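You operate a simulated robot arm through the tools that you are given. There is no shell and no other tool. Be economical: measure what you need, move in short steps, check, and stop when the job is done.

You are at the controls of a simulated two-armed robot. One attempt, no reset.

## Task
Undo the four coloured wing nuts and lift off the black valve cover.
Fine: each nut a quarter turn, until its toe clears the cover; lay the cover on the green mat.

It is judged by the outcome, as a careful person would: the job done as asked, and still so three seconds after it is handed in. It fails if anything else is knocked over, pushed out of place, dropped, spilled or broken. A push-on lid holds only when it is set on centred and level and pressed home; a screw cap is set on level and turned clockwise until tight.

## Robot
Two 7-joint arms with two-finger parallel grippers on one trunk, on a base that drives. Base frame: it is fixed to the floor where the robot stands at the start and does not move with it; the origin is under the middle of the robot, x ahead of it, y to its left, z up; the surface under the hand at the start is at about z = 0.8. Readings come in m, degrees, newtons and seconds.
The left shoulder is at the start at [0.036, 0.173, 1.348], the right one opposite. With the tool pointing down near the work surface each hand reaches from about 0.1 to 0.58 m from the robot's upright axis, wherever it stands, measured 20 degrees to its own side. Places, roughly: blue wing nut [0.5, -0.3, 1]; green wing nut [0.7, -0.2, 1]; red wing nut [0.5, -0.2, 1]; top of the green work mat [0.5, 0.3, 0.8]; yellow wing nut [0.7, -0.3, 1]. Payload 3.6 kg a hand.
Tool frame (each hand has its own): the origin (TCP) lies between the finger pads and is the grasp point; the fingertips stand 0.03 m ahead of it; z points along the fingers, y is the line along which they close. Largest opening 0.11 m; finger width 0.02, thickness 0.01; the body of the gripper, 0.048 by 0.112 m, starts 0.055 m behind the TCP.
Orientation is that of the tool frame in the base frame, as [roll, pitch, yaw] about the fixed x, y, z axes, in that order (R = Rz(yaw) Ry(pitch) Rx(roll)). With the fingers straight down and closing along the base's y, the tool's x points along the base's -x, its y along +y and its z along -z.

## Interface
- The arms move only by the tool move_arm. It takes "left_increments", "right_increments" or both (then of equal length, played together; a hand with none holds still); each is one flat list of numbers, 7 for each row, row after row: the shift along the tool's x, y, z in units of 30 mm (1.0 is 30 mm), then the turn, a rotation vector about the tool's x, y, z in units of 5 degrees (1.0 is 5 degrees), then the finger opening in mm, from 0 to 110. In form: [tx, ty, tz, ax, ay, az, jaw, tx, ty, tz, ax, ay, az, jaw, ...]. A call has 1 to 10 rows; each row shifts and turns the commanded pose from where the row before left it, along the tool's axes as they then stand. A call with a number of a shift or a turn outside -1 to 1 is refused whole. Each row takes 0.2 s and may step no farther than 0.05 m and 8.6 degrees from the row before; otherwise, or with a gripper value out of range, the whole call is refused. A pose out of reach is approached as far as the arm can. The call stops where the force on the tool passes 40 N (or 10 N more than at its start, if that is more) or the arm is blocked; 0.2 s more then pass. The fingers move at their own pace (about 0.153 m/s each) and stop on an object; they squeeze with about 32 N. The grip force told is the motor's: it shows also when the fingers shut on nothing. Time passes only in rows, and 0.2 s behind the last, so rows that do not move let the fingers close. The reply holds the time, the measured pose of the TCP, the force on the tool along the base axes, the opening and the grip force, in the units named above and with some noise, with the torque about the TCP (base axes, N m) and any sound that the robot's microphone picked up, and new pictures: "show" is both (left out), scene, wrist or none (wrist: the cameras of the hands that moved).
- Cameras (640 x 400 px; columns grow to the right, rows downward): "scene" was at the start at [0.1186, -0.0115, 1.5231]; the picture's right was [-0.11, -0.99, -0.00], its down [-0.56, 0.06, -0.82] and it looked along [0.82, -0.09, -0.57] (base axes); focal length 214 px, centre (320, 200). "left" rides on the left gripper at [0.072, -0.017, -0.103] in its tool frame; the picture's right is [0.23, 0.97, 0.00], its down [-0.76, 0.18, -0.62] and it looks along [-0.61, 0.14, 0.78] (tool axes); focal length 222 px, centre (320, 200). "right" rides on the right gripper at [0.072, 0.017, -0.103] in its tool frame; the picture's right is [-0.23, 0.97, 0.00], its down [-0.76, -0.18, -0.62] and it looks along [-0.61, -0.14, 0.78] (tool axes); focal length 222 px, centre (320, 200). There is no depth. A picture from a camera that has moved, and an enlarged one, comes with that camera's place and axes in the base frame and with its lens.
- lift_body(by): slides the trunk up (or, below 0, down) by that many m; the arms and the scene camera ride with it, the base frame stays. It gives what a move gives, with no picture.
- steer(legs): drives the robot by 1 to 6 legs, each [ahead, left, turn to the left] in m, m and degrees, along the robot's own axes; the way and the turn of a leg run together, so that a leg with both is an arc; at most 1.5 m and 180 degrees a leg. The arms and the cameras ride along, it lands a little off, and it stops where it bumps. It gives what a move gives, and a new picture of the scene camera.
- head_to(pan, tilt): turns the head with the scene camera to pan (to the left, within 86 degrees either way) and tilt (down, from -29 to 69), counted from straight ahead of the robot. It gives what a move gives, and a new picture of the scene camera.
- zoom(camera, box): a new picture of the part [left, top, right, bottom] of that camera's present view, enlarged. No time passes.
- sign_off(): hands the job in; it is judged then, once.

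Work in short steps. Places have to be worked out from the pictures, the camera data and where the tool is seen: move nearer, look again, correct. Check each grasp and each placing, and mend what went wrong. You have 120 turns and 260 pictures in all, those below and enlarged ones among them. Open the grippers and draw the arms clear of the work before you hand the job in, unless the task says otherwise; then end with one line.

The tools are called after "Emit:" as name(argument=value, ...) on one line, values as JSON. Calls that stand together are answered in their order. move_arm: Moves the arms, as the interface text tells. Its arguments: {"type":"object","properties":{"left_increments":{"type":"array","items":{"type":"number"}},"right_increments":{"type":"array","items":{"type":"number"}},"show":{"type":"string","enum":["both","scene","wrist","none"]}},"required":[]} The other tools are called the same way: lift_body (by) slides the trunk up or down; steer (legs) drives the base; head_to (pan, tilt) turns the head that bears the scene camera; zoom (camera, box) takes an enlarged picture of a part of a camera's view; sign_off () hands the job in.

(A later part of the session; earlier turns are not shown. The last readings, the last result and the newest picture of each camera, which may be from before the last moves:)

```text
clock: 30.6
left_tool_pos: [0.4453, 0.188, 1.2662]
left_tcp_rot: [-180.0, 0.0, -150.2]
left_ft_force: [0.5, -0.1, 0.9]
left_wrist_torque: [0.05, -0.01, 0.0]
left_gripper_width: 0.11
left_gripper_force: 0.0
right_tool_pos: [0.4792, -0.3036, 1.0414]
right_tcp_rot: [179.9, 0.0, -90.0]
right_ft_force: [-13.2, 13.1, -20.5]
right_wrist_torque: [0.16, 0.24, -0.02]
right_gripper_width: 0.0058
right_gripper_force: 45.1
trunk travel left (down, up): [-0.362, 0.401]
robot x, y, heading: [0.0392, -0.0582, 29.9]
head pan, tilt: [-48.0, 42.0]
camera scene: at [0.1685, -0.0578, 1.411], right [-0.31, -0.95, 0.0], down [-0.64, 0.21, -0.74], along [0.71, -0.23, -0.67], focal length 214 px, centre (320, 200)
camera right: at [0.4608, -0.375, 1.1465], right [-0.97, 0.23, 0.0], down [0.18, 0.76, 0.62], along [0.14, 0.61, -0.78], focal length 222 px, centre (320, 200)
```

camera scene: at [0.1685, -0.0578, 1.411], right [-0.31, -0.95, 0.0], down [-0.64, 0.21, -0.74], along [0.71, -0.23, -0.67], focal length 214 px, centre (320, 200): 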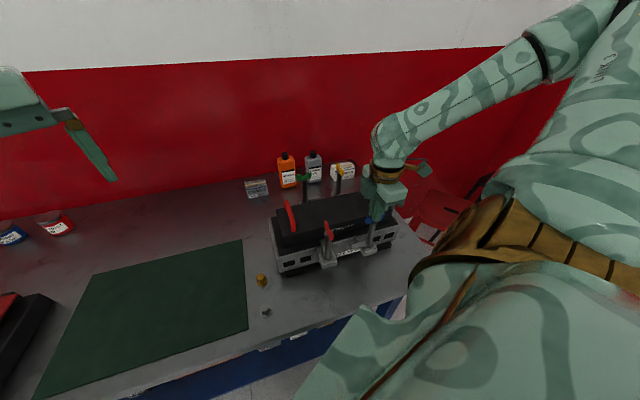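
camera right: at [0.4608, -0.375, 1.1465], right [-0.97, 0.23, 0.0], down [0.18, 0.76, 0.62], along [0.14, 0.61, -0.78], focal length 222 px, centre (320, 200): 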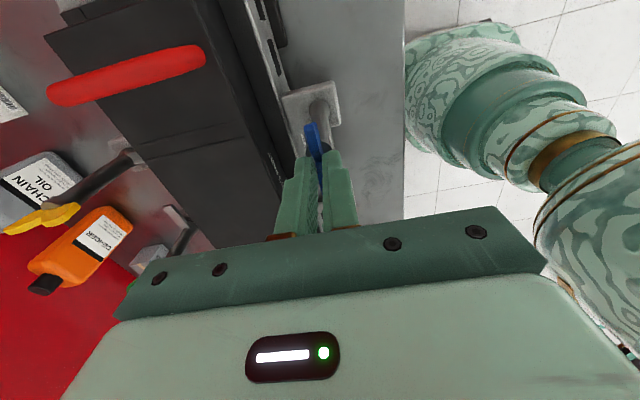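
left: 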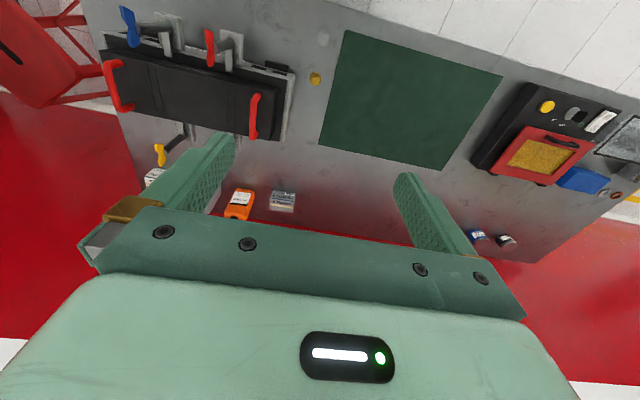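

Release, rise, turn the hand back.

Emit:
move_arm(right_increments=[0, 0, 0, 0, 0, 0, 40, 0, 0, 0, 0, 0, 0, 40, 0, 0, -1, 0, 0, 0, 40, 0, 0, -1, 0, 0, 0, 40, 0, 0, -1, 0, 0, 1, 40, 0, 0, 0, 0, 0, 1, 40, 0, 0, 0, 0, 0, 1, 40, 0, 0, 0, 0, 0, 1, 40, 0, 0, 0, 0, 0, 1, 40, 0, 0, 0, 0, 0, 1, 40], show="scene")

Emit:
move_arm(right_increments=[0, 0, 0, 0, 0, 1, 40, 0, 0, 0, 0, 0, 1, 40, 0, 0, 0, 0, 0, 1, 40, 0, 0, 0, 0, 0, 1, 40, 0, 0, 0, 0, 0, 1, 40, 0, 0, 0, 0, 0, 1, 40, 0, 0, 0, 0, 0, 1, 40, 0, 0, 0, 0, 0, 1, 40, 0, 0, 0, 0, 0, 1, 40, 0, 0, 0, 0, 0, 1, 40], show="none")

Emit:
zoom(camera="scene", box=[260, 150, 420, 270])

```text
clock: 32.8
left_tool_pos: [0.4455, 0.1871, 1.2664]
left_tcp_rot: [-180.0, 0.0, -150.2]
left_ft_force: [0.5, 0.1, -1.3]
left_wrist_torque: [-0.01, 0.02, -0.02]
left_gripper_width: 0.1099
left_gripper_force: 0.0
right_tool_pos: [0.4804, -0.305, 1.1316]
right_tcp_rot: [-179.9, 0.0, -120.3]
right_ft_force: [0.6, 0.4, -0.1]
right_wrist_torque: [0.0, 0.03, 0.06]
right_gripper_width: 0.0399
right_gripper_force: 0.1
trunk travel left (down, up): [-0.362, 0.401]
robot x, y, heading: [0.0392, -0.0618, 29.9]
head pan, tilt: [-48.0, 42.0]
camera scene: at [0.169, -0.059, 1.4111], right [-0.31, -0.95, 0.0], down [-0.64, 0.21, -0.74], along [0.71, -0.23, -0.67], focal length 214 px, centre (320, 200)
```

scene: 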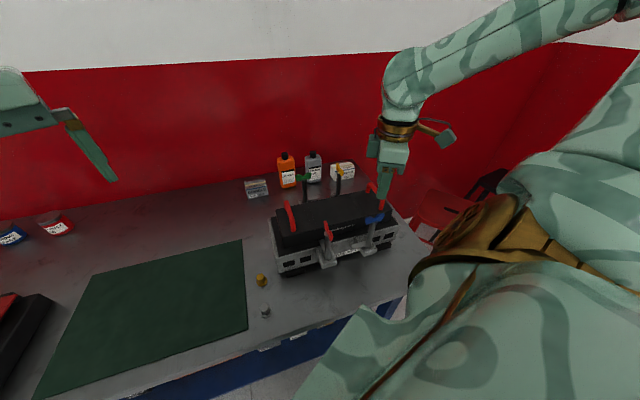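

```text
clock: 35.0
left_tool_pos: [0.4466, 0.1869, 1.267]
left_tcp_rot: [-180.0, 0.0, -150.1]
left_ft_force: [0.4, -0.2, -0.5]
left_wrist_torque: [0.0, 0.0, -0.02]
left_gripper_width: 0.1099
left_gripper_force: 0.2
right_tool_pos: [0.4804, -0.3039, 1.1316]
right_tcp_rot: [-180.0, 0.0, -170.2]
right_ft_force: [0.3, 0.6, 0.5]
right_wrist_torque: [0.01, -0.04, 0.0]
right_gripper_width: 0.04
right_gripper_force: 0.0
trunk travel left (down, up): [-0.362, 0.401]
robot x, y, heading: [0.04, -0.0583, 29.8]
head pan, tilt: [-48.0, 42.0]
```

```text
3.33 times, centred on (340, 210) of scene
camera zoom: at [0.1691, -0.059, 1.411], right [-0.31, -0.95, 0.0], down [-0.64, 0.21, -0.74], along [0.71, -0.23, -0.67], focal length 715 px, centre (253, 167)
```

zoom: 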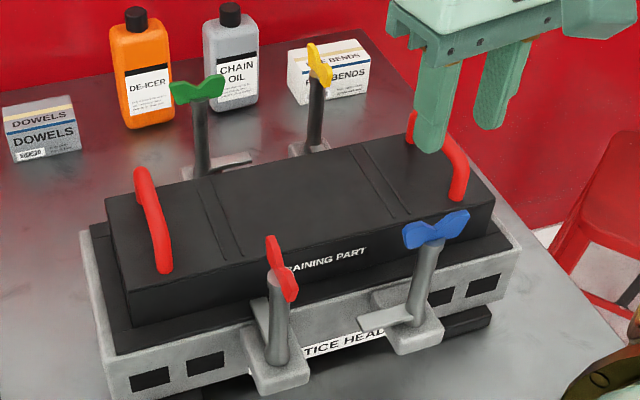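

Blue is undone with its toe off. Next yellow, at about (0.712, -0.303).

Emit:
move_arm(right_increments=[0, 0, 0, 0, 0, 1, 40, 0, 0, 0, 0, 0, 1, 40, -0.966, 0, 0, 0, 0, 0, 40, -0.966, 0, 0, 0, 0, 0, 40, -0.966, 0, 0, 0, 0, 0, 40, -0.966, 0, 0, 0, 0, 0, 40, -0.966, 0, 0, 0, 0, 0, 40, -0.966, 0, 0, 0, 0, 0, 40, -0.966, 0, 0, 0, 0, 0, 40, -0.966, 0, 0, 0, 0, 0, 40], show="wrist")

Emit:
zoom(camera="right", box=[260, 60, 380, 180])

```text
clock: 37.1
left_tool_pos: [0.448, 0.186, 1.2646]
left_tcp_rot: [-180.0, -0.1, -150.3]
left_ft_force: [-0.6, -0.4, 0.5]
left_wrist_torque: [0.02, 0.0, 0.02]
left_gripper_width: 0.1101
left_gripper_force: 0.1
right_tool_pos: [0.712, -0.3055, 1.13]
right_tcp_rot: [-180.0, -0.1, 179.9]
right_ft_force: [-0.4, 0.1, -0.2]
right_wrist_torque: [0.02, 0.0, -0.03]
right_gripper_width: 0.04
right_gripper_force: 0.0
trunk travel left (down, up): [-0.362, 0.401]
robot x, y, heading: [0.0413, -0.0586, 30.0]
head pan, tilt: [-48.0, 42.0]
camera right: at [0.6392, -0.2873, 1.2353], right [0.23, 0.97, 0.0], down [0.76, -0.18, 0.62], along [0.61, -0.14, -0.78], focal length 222 px, centre (320, 200)
```

right: 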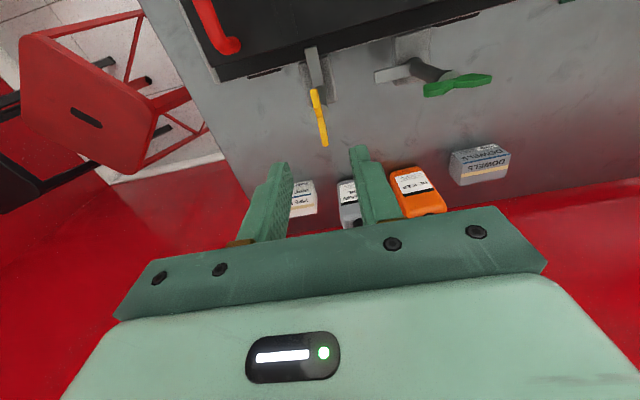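

```text
3.33 times, centred on (320, 120) of right
camera zoom: at [0.6392, -0.2873, 1.2353], right [0.23, 0.97, 0.0], down [0.76, -0.18, 0.62], along [0.61, -0.14, -0.78], focal length 740 px, centre (320, 467)
```

zoom: 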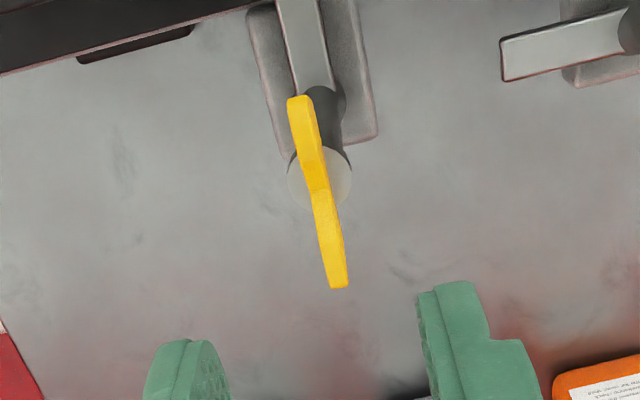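

Yellow hub at (0.711, -0.3035). Correct, descend, close.

Emit:
move_arm(right_increments=[0.04, 0.06, 0.73, 0, 0, 0, 40, 0, 0, 0.73, 0, 0, 0, 40, 0, 0, 0.73, 0, 0, 0, 40, 0, 0, 0.73, 0, 0, 0, 35, 0, 0, 0, 0, 0, 0, 0, 0, 0, 0, 0, 0, 0, 0, 0, 0, 0, 0, 0, 0, 0], show="wrist")

```text
clock: 38.8
left_tool_pos: [0.4451, 0.1869, 1.267]
left_tcp_rot: [179.9, 0.0, -150.2]
left_ft_force: [0.6, -0.1, 0.1]
left_wrist_torque: [0.01, -0.01, 0.02]
left_gripper_width: 0.1102
left_gripper_force: 0.0
right_tool_pos: [0.7117, -0.3034, 1.0442]
right_tcp_rot: [-180.0, 0.0, 179.7]
right_ft_force: [1.7, -6.9, 0.2]
right_wrist_torque: [-0.15, -0.32, 0.1]
right_gripper_width: 0.0059
right_gripper_force: 44.8
trunk travel left (down, up): [-0.362, 0.401]
robot x, y, heading: [0.041, -0.0606, 29.9]
head pan, tilt: [-48.0, 42.0]
camera right: at [0.6379, -0.2871, 1.1484], right [0.23, 0.97, 0.0], down [0.76, -0.18, 0.62], along [0.61, -0.14, -0.78], focal length 222 px, centre (320, 200)
```

right: 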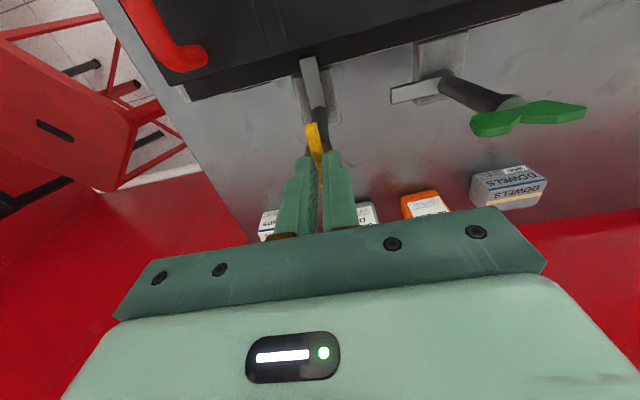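

Gripped (5.9 mm). Turn counter-clockwise the full 90° in two calls.

Emit:
move_arm(right_increments=[0, -0.03, 0, 0, 0, -1, 0, 0, 0, 0, 0, 0, -1, 0, 0, 0, 0, 0, 0, -1, 0, 0, 0, 0, 0, 0, -1, 0, 0, 0, 0, 0, 0, -1, 0, 0, 0, 0, 0, 0, -1, 0, 0, 0, 0, 0, 0, -1, 0, 0, 0, 0, 0, 0, -1, 0, 0, 0, 0, 0, 0, -1, 0], show="none")

Emit:
move_arm(right_increments=[0, 0, 0, 0, 0, -1, 0, 0, 0, 0, 0, 0, -1, 0, 0, 0, 0, 0, 0, -1, 0, 0, 0, 0, 0, 0, -1, 0, 0, 0, 0, 0, 0, -1, 0, 0, 0, 0, 0, 0, -1, 0, 0, 0, 0, 0, 0, -1, 0, 0, 0, 0, 0, 0, -1, 0, 0, 0, 0, 0, 0, -1, 0], show="wrist")

```text
clock: 40.8
left_tool_pos: [0.4481, 0.186, 1.2655]
left_tcp_rot: [179.9, 0.0, -150.2]
left_ft_force: [0.8, 0.4, 0.9]
left_wrist_torque: [0.02, -0.04, 0.0]
left_gripper_width: 0.11
left_gripper_force: 0.0
right_tool_pos: [0.7109, -0.3045, 1.0433]
right_tcp_rot: [179.9, 0.0, -135.1]
right_ft_force: [0.4, -1.3, -6.8]
right_wrist_torque: [0.06, -0.11, -0.03]
right_gripper_width: 0.006
right_gripper_force: 45.5
trunk travel left (down, up): [-0.362, 0.401]
robot x, y, heading: [0.0401, -0.0638, 29.5]
head pan, tilt: [-48.0, 42.0]
```

```text
clock: 42.8
left_tool_pos: [0.447, 0.1875, 1.2649]
left_tcp_rot: [-180.0, 0.0, -150.2]
left_ft_force: [0.3, -0.4, -0.1]
left_wrist_torque: [-0.01, -0.03, 0.02]
left_gripper_width: 0.1099
left_gripper_force: 0.1
right_tool_pos: [0.7107, -0.3041, 1.0433]
right_tcp_rot: [180.0, 0.0, -90.0]
right_ft_force: [-6.2, 2.7, -10.8]
right_wrist_torque: [-0.54, 0.11, -0.03]
right_gripper_width: 0.006
right_gripper_force: 45.8
trunk travel left (down, up): [-0.362, 0.401]
robot x, y, heading: [0.039, -0.0608, 29.6]
head pan, tilt: [-48.0, 42.0]
camera right: at [0.6928, -0.3758, 1.1484], right [-0.97, 0.23, 0.0], down [0.18, 0.76, 0.62], along [0.14, 0.61, -0.78], focal length 222 px, centre (320, 200)
```

right: 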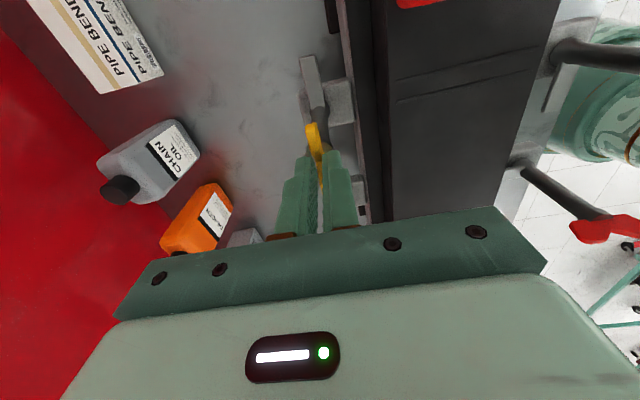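

Yellow undone. Release, rise, turn back.

Emit:
move_arm(right_increments=[0, 0, 0, 0, 0, 0, 40, 0, 0, 0, 0, 0, 0, 40, 0, 0, -1, 0, 0, 0, 40, 0, 0, -1, 0, 0, 0, 40, 0, 0, -1, 0, 0, 1, 40, 0, 0, 0, 0, 0, 1, 40, 0, 0, 0, 0, 0, 1, 40, 0, 0, 0, 0, 0, 1, 40, 0, 0, 0, 0, 0, 1, 40, 0, 0, 0, 0, 0, 1, 40], show="none")

Emit:
move_arm(right_increments=[0, 0, 0, 0, 0, 1, 40, 0, 0, 0, 0, 0, 1, 40, 0, 0, 0, 0, 0, 1, 40, 0, 0, 0, 0, 0, 1, 40, 0, 0, 0, 0, 0, 1, 40, 0, 0, 0, 0, 0, 1, 40, 0, 0, 0, 0, 0, 1, 40, 0, 0, 0, 0, 0, 1, 40, 0, 0, 0, 0, 0, 1, 40, 0, 0, 0, 0, 0, 1, 40], show="none")

Emit:
move_arm(right_increments=[0, 0, 0, 0, 0, 1, 40, 0, 0, 0, 0, 0, 1, 40, 0.963, 0.51, 0, 0, 0, 0, 40, 0.963, 0.51, 0, 0, 0, 0, 40, 0.963, 0.51, 0, 0, 0, 0, 40, 0.963, 0.51, 0, 0, 0, 0, 40, 0.963, 0.51, 0, 0, 0, 0, 40, 0.963, 0.51, 0, 0, 0, 0, 40, 0.963, 0.51, 0, 0, 0, 0, 40, 0.963, 0.51, 0, 0, 0, 0, 40], show="both")

Emit:
zoom(camera="right", box=[260, 60, 380, 180])

```text
clock: 45.0
left_tool_pos: [0.447, 0.1869, 1.2654]
left_tcp_rot: [180.0, 0.0, -150.2]
left_ft_force: [-0.3, 0.3, 0.6]
left_wrist_torque: [-0.01, -0.02, 0.0]
left_gripper_width: 0.11
left_gripper_force: 0.1
right_tool_pos: [0.7112, -0.3051, 1.1337]
right_tcp_rot: [-179.9, 0.1, -120.2]
right_ft_force: [-0.5, -0.3, 0.2]
right_wrist_torque: [0.05, -0.04, -0.03]
right_gripper_width: 0.0401
right_gripper_force: 0.1
trunk travel left (down, up): [-0.362, 0.401]
robot x, y, heading: [0.0391, -0.0607, 29.9]
head pan, tilt: [-48.0, 42.0]
```

```text
clock: 47.1
left_tool_pos: [0.446, 0.187, 1.2647]
left_tcp_rot: [180.0, 0.0, -150.2]
left_ft_force: [0.2, 0.6, 0.3]
left_wrist_torque: [0.02, -0.03, 0.0]
left_gripper_width: 0.1101
left_gripper_force: 0.0
right_tool_pos: [0.7109, -0.3042, 1.1341]
right_tcp_rot: [179.9, 0.0, -170.2]
right_ft_force: [0.1, -1.0, 0.5]
right_wrist_torque: [-0.02, -0.01, 0.0]
right_gripper_width: 0.0399
right_gripper_force: 0.1
trunk travel left (down, up): [-0.362, 0.401]
robot x, y, heading: [0.0392, -0.0601, 29.8]
head pan, tilt: [-48.0, 42.0]
```

```text
clock: 49.4
left_tool_pos: [0.4455, 0.1878, 1.2651]
left_tcp_rot: [180.0, 0.0, -150.3]
left_ft_force: [1.0, -0.1, 0.6]
left_wrist_torque: [0.0, 0.0, 0.03]
left_gripper_width: 0.1099
left_gripper_force: 0.1
right_tool_pos: [0.4787, -0.1805, 1.1347]
right_tcp_rot: [180.0, 0.0, 179.9]
right_ft_force: [0.3, 0.5, -0.7]
right_wrist_torque: [-0.02, -0.02, 0.0]
right_gripper_width: 0.04
right_gripper_force: 0.1
trunk travel left (down, up): [-0.362, 0.401]
robot x, y, heading: [0.0418, -0.0579, 29.9]
head pan, tilt: [-48.0, 42.0]
camera scene: at [0.1683, -0.0584, 1.4111], right [-0.31, -0.95, 0.0], down [-0.64, 0.21, -0.74], along [0.71, -0.23, -0.67], focal length 214 px, centre (320, 200)
camera right: at [0.4048, -0.1632, 1.24], right [0.23, 0.97, 0.0], down [0.76, -0.18, 0.62], along [0.61, -0.14, -0.78], focal length 222 px, centre (320, 200)
```

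scene: 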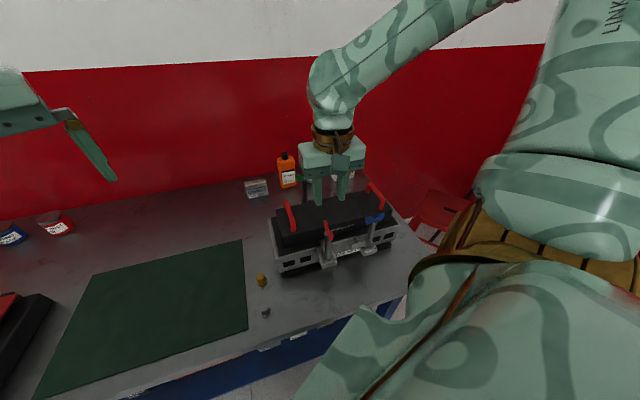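
right: 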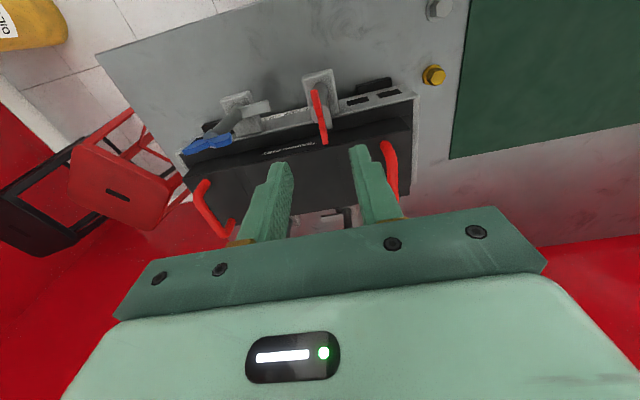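

```text
3.33 times, centred on (320, 120) of right
camera zoom: at [0.4048, -0.1632, 1.24], right [0.23, 0.97, 0.0], down [0.76, -0.18, 0.62], along [0.61, -0.14, -0.78], focal length 740 px, centre (320, 467)
```

zoom: 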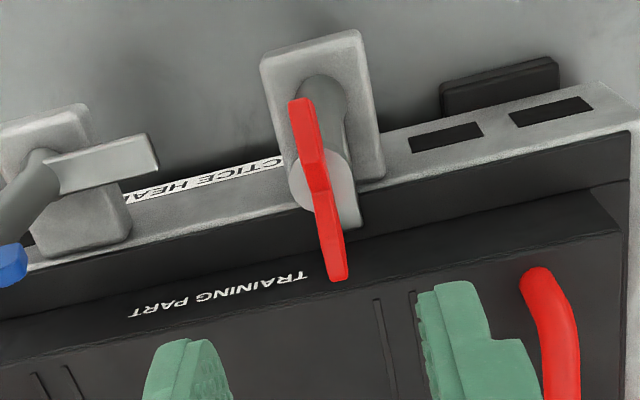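

Red hub at (0.479, -0.179). Descend and close.

Emit:
move_arm(right_increments=[0, 0.03, 0.76, 0, 0, 0, 40, 0, 0, 0.76, 0, 0, 0, 40, 0, 0, 0.76, 0, 0, 0, 40, 0, 0, 0.76, 0, 0, 0, 35, 0, 0, 0, 0, 0, 0, 0, 0, 0, 0, 0, 0, 0, 0, 0, 0, 0, 0, 0, 0, 0], show="wrist")

```text
clock: 51.0
left_tool_pos: [0.4452, 0.1867, 1.2653]
left_tcp_rot: [-180.0, 0.0, -150.2]
left_ft_force: [-0.4, 0.3, 0.9]
left_wrist_torque: [0.04, -0.01, -0.01]
left_gripper_width: 0.1102
left_gripper_force: 0.0
right_tool_pos: [0.4798, -0.1814, 1.0432]
right_tcp_rot: [-180.0, -0.1, 180.0]
right_ft_force: [-0.5, -4.0, -5.3]
right_wrist_torque: [-0.11, -1.43, 0.08]
right_gripper_width: 0.0059
right_gripper_force: 45.3
trunk travel left (down, up): [-0.362, 0.401]
robot x, y, heading: [0.0408, -0.0551, 30.1]
head pan, tilt: [-48.0, 42.0]
camera right: at [0.4063, -0.1632, 1.1477], right [0.23, 0.97, 0.0], down [0.76, -0.18, 0.62], along [0.61, -0.14, -0.78], focal length 222 px, centre (320, 200)
```

right: 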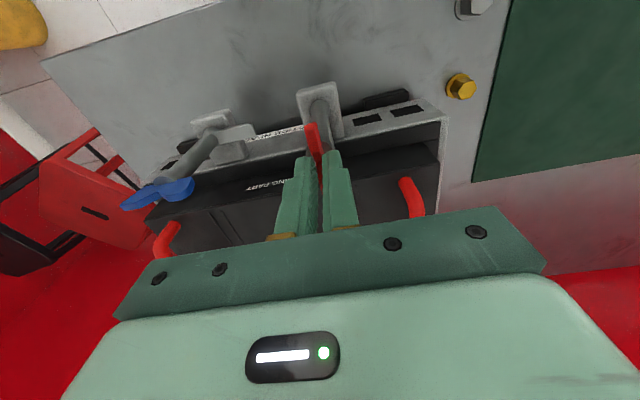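

Gripped. Turn counter-clockwise 90°.

Emit:
move_arm(right_increments=[0, -0.02, 0, 0, 0, -1, 0, 0, 0, 0, 0, 0, -1, 0, 0, 0, 0, 0, 0, -1, 0, 0, 0, 0, 0, 0, -1, 0, 0, 0, 0, 0, 0, -1, 0, 0, 0, 0, 0, 0, -1, 0, 0, 0, 0, 0, 0, -1, 0, 0, 0, 0, 0, 0, -1, 0, 0, 0, 0, 0, 0, -1, 0], show="none")

Emit:
move_arm(right_increments=[0, 0, 0, 0, 0, -1, 0, 0, 0, 0, 0, 0, -1, 0, 0, 0, 0, 0, 0, -1, 0, 0, 0, 0, 0, 0, -1, 0, 0, 0, 0, 0, 0, -1, 0, 0, 0, 0, 0, 0, -1, 0, 0, 0, 0, 0, 0, -1, 0, 0, 0, 0, 0, 0, -1, 0, 0, 0, 0, 0, 0, -1, 0], show="wrist")

Emit:
move_arm(right_increments=[0, 0, 0, 0, 0, 0, 40, 0, 0, 0, 0, 0, 0, 40, 0, 0, -1, 0, 0, 0, 40, 0, 0, -1, 0, 0, 0, 40, 0, 0, -1, 0, 0, 0, 40, 0, 0, -1, 0, 0, 0, 40, 0, 0, -1, 0, 0, 0, 40], show="both")

Emit:
zoom(camera="scene", box=[260, 150, 420, 270])

```text
clock: 53.0
left_tool_pos: [0.4455, 0.1883, 1.2651]
left_tcp_rot: [180.0, 0.0, -150.1]
left_ft_force: [1.3, -0.6, -0.1]
left_wrist_torque: [-0.01, 0.01, 0.02]
left_gripper_width: 0.1102
left_gripper_force: 0.0
right_tool_pos: [0.4805, -0.1796, 1.0429]
right_tcp_rot: [180.0, 0.0, -135.0]
right_ft_force: [-5.5, 7.1, -10.8]
right_wrist_torque: [-0.11, 0.46, -0.04]
right_gripper_width: 0.006
right_gripper_force: 45.7
trunk travel left (down, up): [-0.362, 0.401]
robot x, y, heading: [0.0397, -0.0611, 29.8]
head pan, tilt: [-48.0, 42.0]
```

```text
clock: 55.0
left_tool_pos: [0.4443, 0.1881, 1.2665]
left_tcp_rot: [-179.9, 0.0, -150.3]
left_ft_force: [0.1, 0.8, -0.6]
left_wrist_torque: [0.01, -0.01, 0.02]
left_gripper_width: 0.1099
left_gripper_force: 0.0
right_tool_pos: [0.4785, -0.1789, 1.0421]
right_tcp_rot: [179.9, 0.0, -89.9]
right_ft_force: [-14.5, 11.9, -19.8]
right_wrist_torque: [0.51, 0.38, -0.04]
right_gripper_width: 0.0057
right_gripper_force: 45.4
trunk travel left (down, up): [-0.362, 0.401]
robot x, y, heading: [0.0396, -0.06, 29.8]
head pan, tilt: [-48.0, 42.0]
camera right: at [0.4608, -0.2513, 1.1479], right [-0.97, 0.23, 0.0], down [0.18, 0.76, 0.62], along [0.14, 0.61, -0.78], focal length 222 px, centre (320, 200)
```

right: 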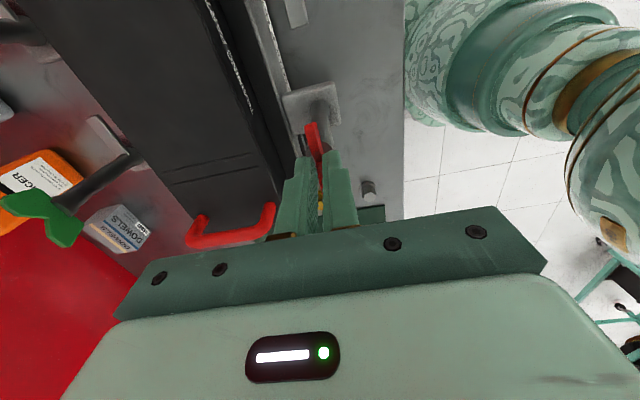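

```text
clock: 56.5
left_tool_pos: [0.446, 0.1863, 1.2666]
left_tcp_rot: [-180.0, -0.1, -150.2]
left_ft_force: [-0.8, 0.3, -0.6]
left_wrist_torque: [0.04, -0.02, -0.01]
left_gripper_width: 0.1101
left_gripper_force: 0.1
right_tool_pos: [0.4792, -0.1801, 1.194]
right_tcp_rot: [180.0, 0.0, -90.1]
right_ft_force: [0.0, 0.2, 0.4]
right_wrist_torque: [0.0, 0.03, -0.02]
right_gripper_width: 0.0401
right_gripper_force: 0.1
trunk travel left (down, up): [-0.362, 0.401]
robot x, y, heading: [0.0374, -0.0563, 29.9]
head pan, tilt: [-48.0, 42.0]
camera scene: at [0.1686, -0.059, 1.4111], right [-0.31, -0.95, 0.0], down [-0.64, 0.21, -0.74], along [0.71, -0.23, -0.67], focal length 214 px, centre (320, 200)
camera right: at [0.4601, -0.2519, 1.298], right [-0.97, 0.23, 0.0], down [0.18, 0.76, 0.62], along [0.14, 0.61, -0.78], focal length 222 px, centre (320, 200)
```

scene: 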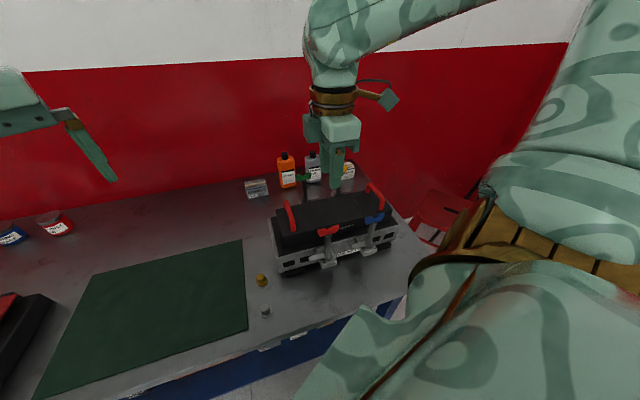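
right: 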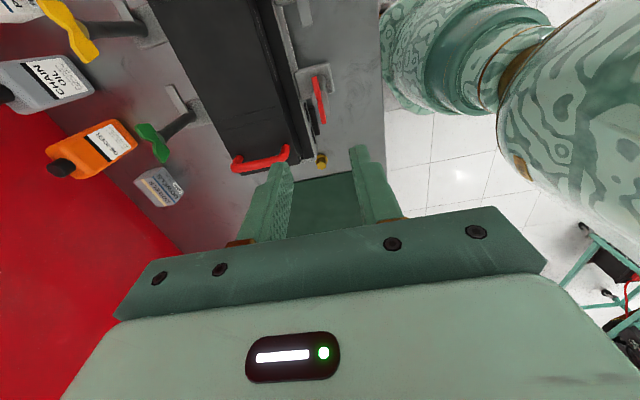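

```text
3.33 times, centred on (340, 210) of scene
camera zoom: at [0.1686, -0.059, 1.4111], right [-0.31, -0.95, 0.0], down [-0.64, 0.21, -0.74], along [0.71, -0.23, -0.67], focal length 715 px, centre (253, 167)
```

zoom: 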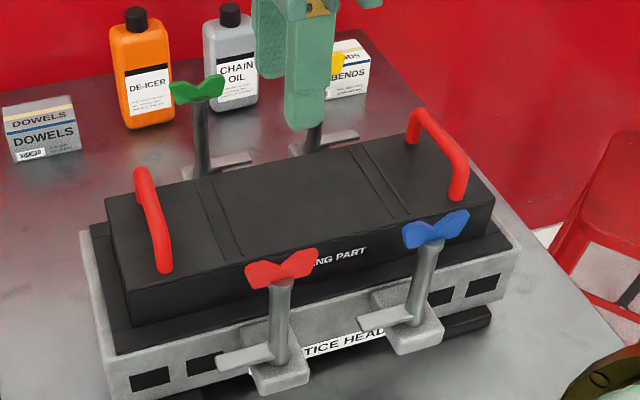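

All four toes are off the cover. Handles: bars along x, left about (0.595, -0.109), right about (0.595, -0.373), z≈0.98. I square the robot up and centre it in front of the cover so both hands can lift.

Emit:
steer(legs=[[0, 0, -30], [0, -0.18, 0]])

Emit:
move_arm(right_increments=[0, 0, 0, 0, 0, 1, 60, 0, 0, 0, 0, 0, 1, 60, 0, 0, 0, 0, 0, 1, 60, 0, 0, 0, 0, 0, 1, 60, 0, 0, 0, 0, 0, 1, 60, 0, 0, 0, 0, 0, 1, 60, 0, 0, 0, 0, 0, 1, 60, 0, 0, 0, 0, 0, 1, 60, 0, 0, 0, 0, 0, 1, 60, 0, 0, 0, 0, 0, 1, 60], show="none")

Emit:
head_to(pan=0, tilt=45)

```text
clock: 59.5
left_tool_pos: [0.516, -0.2303, 1.2655]
left_tcp_rot: [179.9, 0.0, -180.0]
left_ft_force: [-0.1, -0.2, 1.4]
left_wrist_torque: [0.02, -0.03, 0.02]
left_gripper_width: 0.1099
left_gripper_force: 0.1
right_tool_pos: [0.3607, -0.5643, 1.1926]
right_tcp_rot: [179.9, 0.1, -120.0]
right_ft_force: [-0.3, -0.6, 0.9]
right_wrist_torque: [0.02, 0.01, -0.01]
right_gripper_width: 0.0398
right_gripper_force: 0.1
trunk travel left (down, up): [-0.362, 0.401]
robot x, y, heading: [0.0378, -0.2404, -0.1]
head pan, tilt: [-48.0, 42.0]
camera scene: at [0.1531, -0.3049, 1.411], right [-0.74, -0.67, 0.0], down [-0.45, 0.5, -0.74], along [0.5, -0.55, -0.67], focal length 214 px, centre (320, 200)
```

scene: 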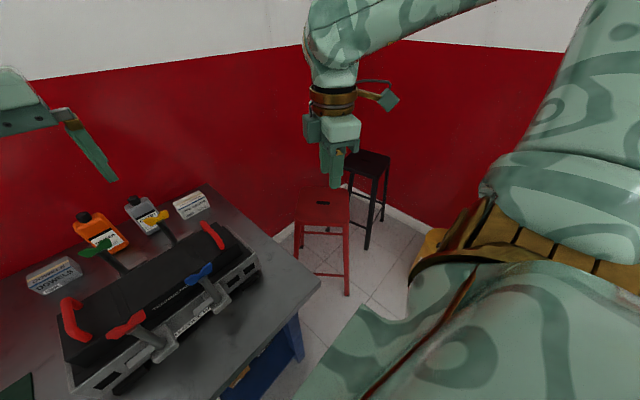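

```text
clock: 61.7
left_tool_pos: [0.5148, -0.228, 1.2658]
left_tcp_rot: [180.0, 0.1, -179.9]
left_ft_force: [0.7, -0.8, 0.2]
left_wrist_torque: [0.0, -0.01, 0.01]
left_gripper_width: 0.1099
left_gripper_force: 0.0
right_tool_pos: [0.3605, -0.5632, 1.1921]
right_tcp_rot: [-180.0, 0.0, -170.2]
right_ft_force: [0.8, 0.0, -0.3]
right_wrist_torque: [0.02, 0.01, 0.02]
right_gripper_width: 0.0597
right_gripper_force: 0.0
trunk travel left (down, up): [-0.362, 0.401]
robot x, y, heading: [0.0408, -0.236, -0.1]
head pan, tilt: [-48.0, 42.0]
```

```text
clock: 62.9
left_tool_pos: [0.515, -0.228, 1.2661]
left_tcp_rot: [-180.0, 0.0, 179.9]
left_ft_force: [-0.1, -0.7, -0.8]
left_wrist_torque: [-0.05, 0.03, 0.01]
left_gripper_width: 0.1099
left_gripper_force: 0.0
right_tool_pos: [0.3623, -0.5616, 1.1932]
right_tcp_rot: [-179.9, -0.1, -169.9]
right_ft_force: [-0.2, 0.4, -0.1]
right_wrist_torque: [-0.01, 0.0, 0.03]
right_gripper_width: 0.0601
right_gripper_force: 0.1
trunk travel left (down, up): [-0.362, 0.401]
robot x, y, heading: [0.0398, -0.2427, -0.2]
head pan, tilt: [0.0, 45.0]
camera scene: at [0.1784, -0.2416, 1.4067], right [0.0, -1.0, 0.0], down [-0.71, 0.0, -0.71], along [0.71, 0.0, -0.71], focal length 214 px, centre (320, 200)
```

scene: 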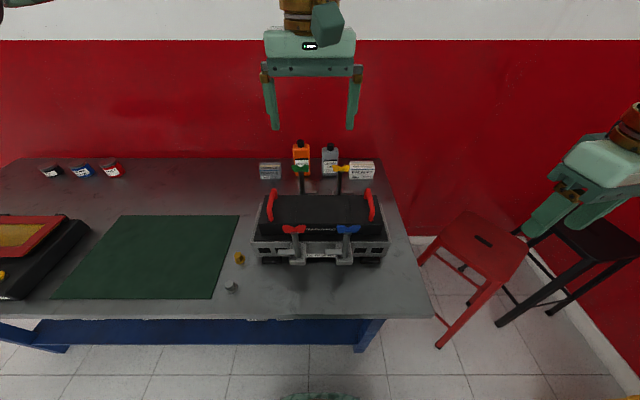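

Move both hands above their handles at z≈1.10.

Emit:
move_arm(left_increments=[-0.33, 0.5, 0.55, 0, 0, 0, 60, -0.33, 0.5, 0.55, 0, 0, 0, 60, -0.33, 0.5, 0.55, 0, 0, 0, 60, -0.33, 0.5, 0.55, 0, 0, 0, 60, -0.33, 0.5, 0.55, 0, 0, 0, 60, -0.33, 0.5, 0.55, 0, 0, 0, 60, -0.33, 0.5, 0.55, 0, 0, 0, 60, -0.33, 0.47, 0.55, 0, 0, 0, 60, 0, 0, 0.55, 0, 0, 0, 60, 0, 0, 0.55, 0, 0, 0, 60], right_increments=[0, 0, 0, 0, 0, 1, 60, 0, 0, 0, 0, 0, 1, 60, -0.97, 0.79, 0.39, 0, 0, 0, 60, -0.97, 0.79, 0.39, 0, 0, 0, 60, -0.97, 0.79, 0.39, 0, 0, 0, 60, -0.97, 0.79, 0.39, 0, 0, 0, 60, -0.97, 0.79, 0.39, 0, 0, 0, 60, -0.97, 0.79, 0.39, 0, 0, 0, 60, -0.97, 0.79, 0.39, 0, 0, 0, 60, -0.97, 0.79, 0.39, 0, 0, 0, 60], show="both")

Emit:
zoom(camera="scene", box=[240, 140, 400, 260])

Emit:
zoom(camera="left", box=[250, 50, 410, 210])

Emit:
zoom(camera="right", box=[230, 50, 390, 210])

```text
clock: 65.1
left_tool_pos: [0.5955, -0.1086, 1.0989]
left_tcp_rot: [179.9, 0.1, 180.0]
left_ft_force: [0.3, 0.5, 0.0]
left_wrist_torque: [0.0, -0.01, -0.02]
left_gripper_width: 0.0601
left_gripper_force: 0.0
right_tool_pos: [0.5526, -0.4142, 1.108]
right_tcp_rot: [-179.9, 0.1, 179.9]
right_ft_force: [-0.6, 0.0, -0.3]
right_wrist_torque: [0.01, 0.01, 0.01]
right_gripper_width: 0.0601
right_gripper_force: 0.0
right hand out of reach, approached as far as the arm can: row 9, 10
trunk travel left (down, up): [-0.362, 0.401]
robot x, y, heading: [0.0392, -0.2388, -0.1]
head pan, tilt: [0.0, 45.0]
camera scene: at [0.1787, -0.241, 1.4067], right [0.0, -1.0, 0.0], down [-0.71, 0.0, -0.71], along [0.71, 0.0, -0.71], focal length 214 px, centre (320, 200)
camera right: at [0.4793, -0.3964, 1.2128], right [0.23, 0.97, 0.0], down [0.76, -0.18, 0.62], along [0.61, -0.14, -0.78], focal length 222 px, centre (320, 200)
camera left: at [0.5225, -0.1258, 1.2035], right [-0.23, 0.97, 0.0], down [0.76, 0.18, 0.62], along [0.61, 0.14, -0.78], focal length 222 px, centre (320, 200)
```

scene: 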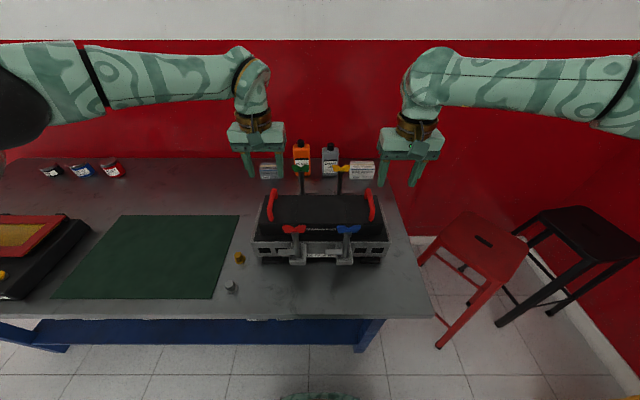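
right: 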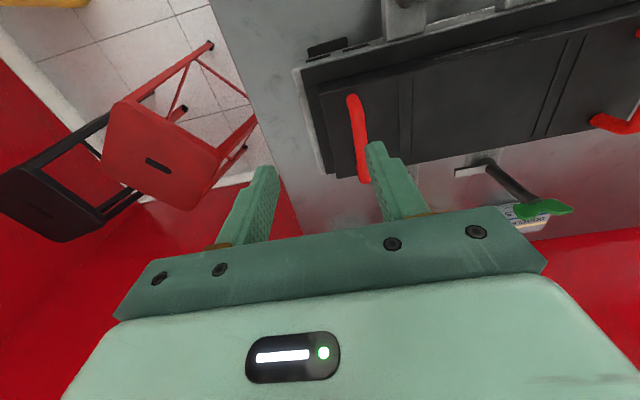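
left: 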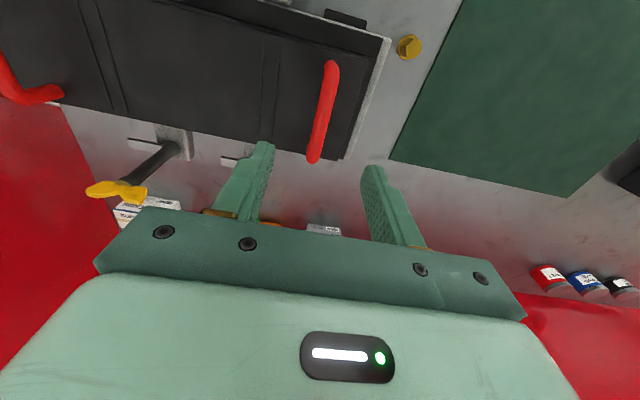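

```text
3.33 times, centred on (320, 200) of scene
camera zoom: at [0.1787, -0.241, 1.4067], right [0.0, -1.0, 0.0], down [-0.71, 0.0, -0.71], along [0.71, 0.0, -0.71], focal length 715 px, centre (320, 200)
```

zoom: 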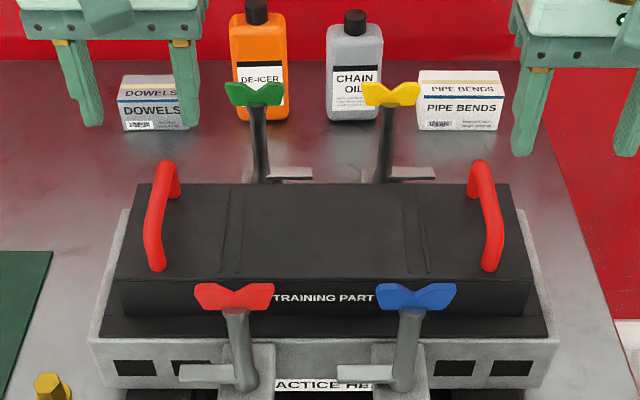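

```text
2.50 times, centred on (330, 130) of left
camera zoom: at [0.5225, -0.1258, 1.2035], right [-0.23, 0.97, 0.0], down [0.76, 0.18, 0.62], along [0.61, 0.14, -0.78], focal length 555 px, centre (295, 375)
```

zoom: 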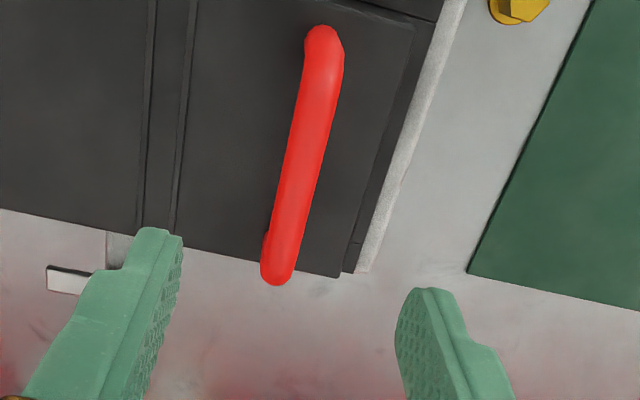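

```text
2.50 times, centred on (310, 130) of right
camera zoom: at [0.4793, -0.3964, 1.2128], right [0.23, 0.97, 0.0], down [0.76, -0.18, 0.62], along [0.61, -0.14, -0.78], focal length 555 px, centre (345, 375)
```

zoom: 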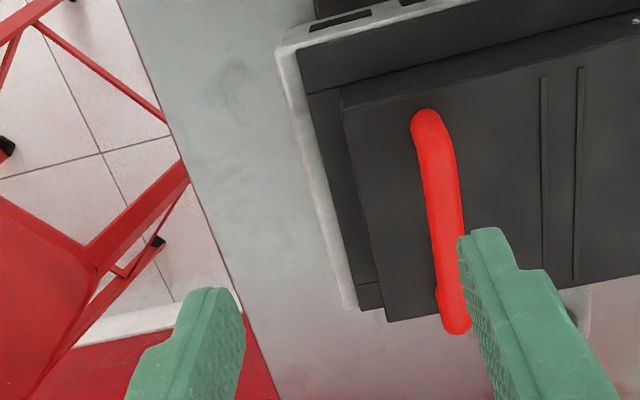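

The left hand is over its handle; the right stopped short at (0.553, -0.414). I retry the remaining distance gently to see what limits it.

Emit:
move_arm(right_increments=[-0.2, 0.4, 0, 0, 0, 0, 60, -0.2, 0.4, 0, 0, 0, 0, 60, -0.4, 0.4, 0, 0, 0, 0, 60, -0.4, 0.1, 0, 0, 0, 0, 60], show="none")

```text
clock: 66.1
left_tool_pos: [0.5939, -0.1083, 1.0998]
left_tcp_rot: [-179.9, 0.1, -180.0]
left_ft_force: [-0.6, -0.2, -0.5]
left_wrist_torque: [0.02, 0.01, -0.03]
left_gripper_width: 0.0599
left_gripper_force: 0.1
right_tool_pos: [0.5537, -0.4146, 1.1127]
right_tcp_rot: [-180.0, 0.0, 179.9]
right_ft_force: [0.0, -0.3, 0.1]
right_wrist_torque: [0.02, 0.0, 0.03]
right_gripper_width: 0.0599
right_gripper_force: 0.0
right hand out of reach, approached as far as the arm can: row 1, 2, 3, 4
trunk travel left (down, up): [-0.362, 0.401]
robot x, y, heading: [0.0407, -0.242, -0.3]
head pan, tilt: [0.0, 45.0]
```

Looks like a joint-limit posture. I draw the right hand back and inward, then see where it goes.

Emit:
move_arm(right_increments=[1, 0, -0.6, 0, 0, 0, 60, 1, 0, -0.6, 0, 0, 0, 60, 1, 0.3, -0.6, 0, 0, 0, 60, 1, 0.6, -0.6, 0, 0, 0, 60, 0.6, 0.8, -0.6, 0, 0, 0, 60, 0.6, 0.8, -0.6, 0, 0, 0, 60], show="scene")

```text
clock: 67.5
left_tool_pos: [0.5943, -0.1084, 1.1008]
left_tcp_rot: [179.9, -0.1, 180.0]
left_ft_force: [-0.2, -0.2, -0.3]
left_wrist_torque: [-0.01, 0.02, -0.02]
left_gripper_width: 0.06
left_gripper_force: 0.0
right_tool_pos: [0.3946, -0.3471, 1.2217]
right_tcp_rot: [-180.0, 0.0, -179.9]
right_ft_force: [-0.2, 0.5, 1.0]
right_wrist_torque: [0.0, 0.01, -0.02]
right_gripper_width: 0.0599
right_gripper_force: 0.0
right hand out of reach, approached as far as the arm can: row 6
trunk travel left (down, up): [-0.362, 0.401]
robot x, y, heading: [0.0435, -0.2407, 0.1]
head pan, tilt: [0.0, 45.0]
camera scene: at [0.179, -0.2417, 1.4066], right [0.0, -1.0, 0.0], down [-0.71, 0.0, -0.71], along [0.71, 0.0, -0.71], focal length 214 px, centre (320, 200)
```

scene: 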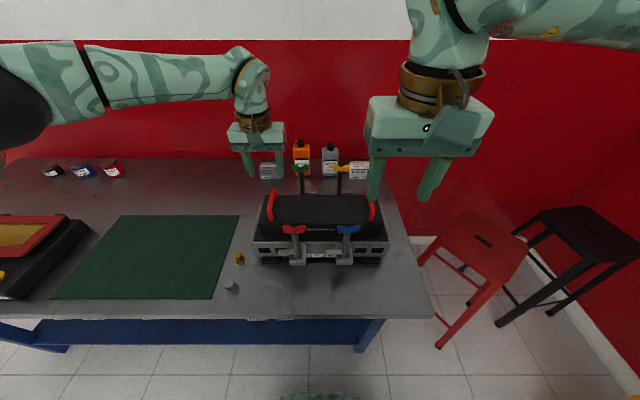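

The right arm can't go further inward than about 17° to its own side. I shift the base 0.1 m left so both handles suit each arm.

Emit:
steer(legs=[[0.0, 0.1, 0]])

Emit:
move_arm(left_increments=[0, -0.6, 0, 0, 0, 0, 60, 0, -0.6, 0, 0, 0, 0, 60, 0, -0.6, 0, 0, 0, 0, 60, 0, -0.6, 0, 0, 0, 0, 60, 0, -0.6, 0, 0, 0, 0, 60, 0, -0.2, 0, 0, 0, 0, 60, 0, 0, 0, 0, 0, 0, 60], right_increments=[-0.95, -0.6, 0.5, 0, 0, 0, 60, -0.95, -0.6, 0.5, 0, 0, 0, 60, -0.95, -0.6, 0.5, 0, 0, 0, 60, -0.95, -0.6, 0.5, 0, 0, 0, 60, -0.95, -0.6, 0.5, 0, 0, 0, 60, -0.95, -0.6, 0.5, 0, 0, 0, 60, -0.95, -0.6, 0.5, 0, 0, 0, 60], show="scene")

```text
clock: 68.6
left_tool_pos: [0.5944, -0.0078, 1.1007]
left_tcp_rot: [-179.9, 0.1, -179.9]
left_ft_force: [0.2, 0.6, 0.5]
left_wrist_torque: [-0.02, 0.02, 0.0]
left_gripper_width: 0.06
left_gripper_force: 0.0
right_tool_pos: [0.3935, -0.2466, 1.2215]
right_tcp_rot: [-179.9, 0.1, 180.0]
right_ft_force: [-0.5, 0.6, -0.3]
right_wrist_torque: [0.01, 0.0, 0.01]
right_gripper_width: 0.06
right_gripper_force: 0.0
trunk travel left (down, up): [-0.362, 0.401]
robot x, y, heading: [0.0448, -0.1417, -0.2]
head pan, tilt: [0.0, 45.0]
camera scene: at [0.1785, -0.14, 1.4067], right [0.0, -1.0, 0.0], down [-0.71, 0.0, -0.71], along [0.71, 0.0, -0.71], focal length 214 px, centre (320, 200)
```

scene: 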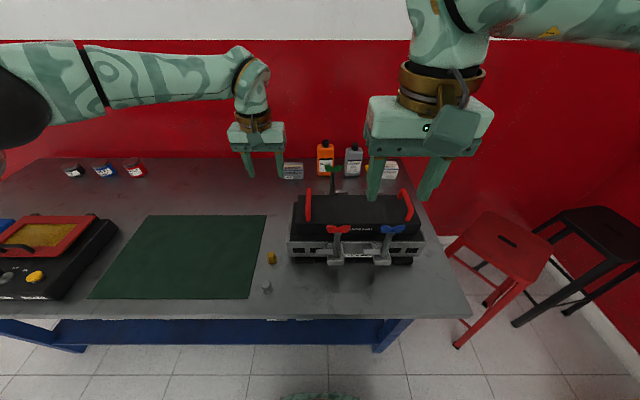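

```text
clock: 70.2
left_tool_pos: [0.5949, -0.1065, 1.1009]
left_tcp_rot: [-180.0, -0.1, -180.0]
left_ft_force: [0.6, 0.3, -0.2]
left_wrist_torque: [0.0, 0.01, -0.02]
left_gripper_width: 0.0597
left_gripper_force: 0.1
right_tool_pos: [0.5952, -0.3728, 1.1165]
right_tcp_rot: [-180.0, -0.1, 179.9]
right_ft_force: [-0.2, 0.1, 1.1]
right_wrist_torque: [0.05, 0.03, -0.01]
right_gripper_width: 0.0598
right_gripper_force: 0.0
trunk travel left (down, up): [-0.362, 0.401]
robot x, y, heading: [0.0424, -0.1419, -0.1]
head pan, tilt: [0.0, 45.0]
camera scene: at [0.1798, -0.1418, 1.4065], right [0.0, -1.0, 0.0], down [-0.71, 0.0, -0.71], along [0.71, 0.0, -0.71], focal length 214 px, centre (320, 200)
```

scene: 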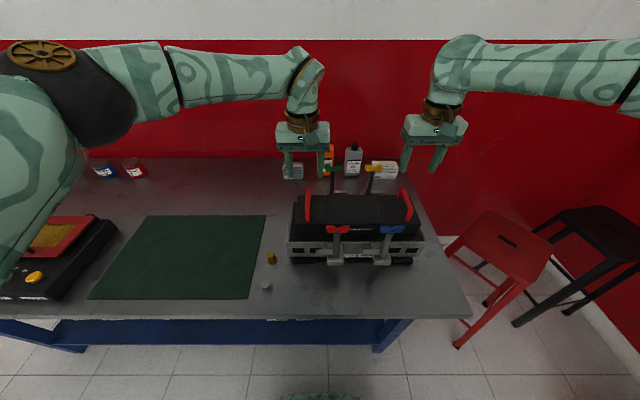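

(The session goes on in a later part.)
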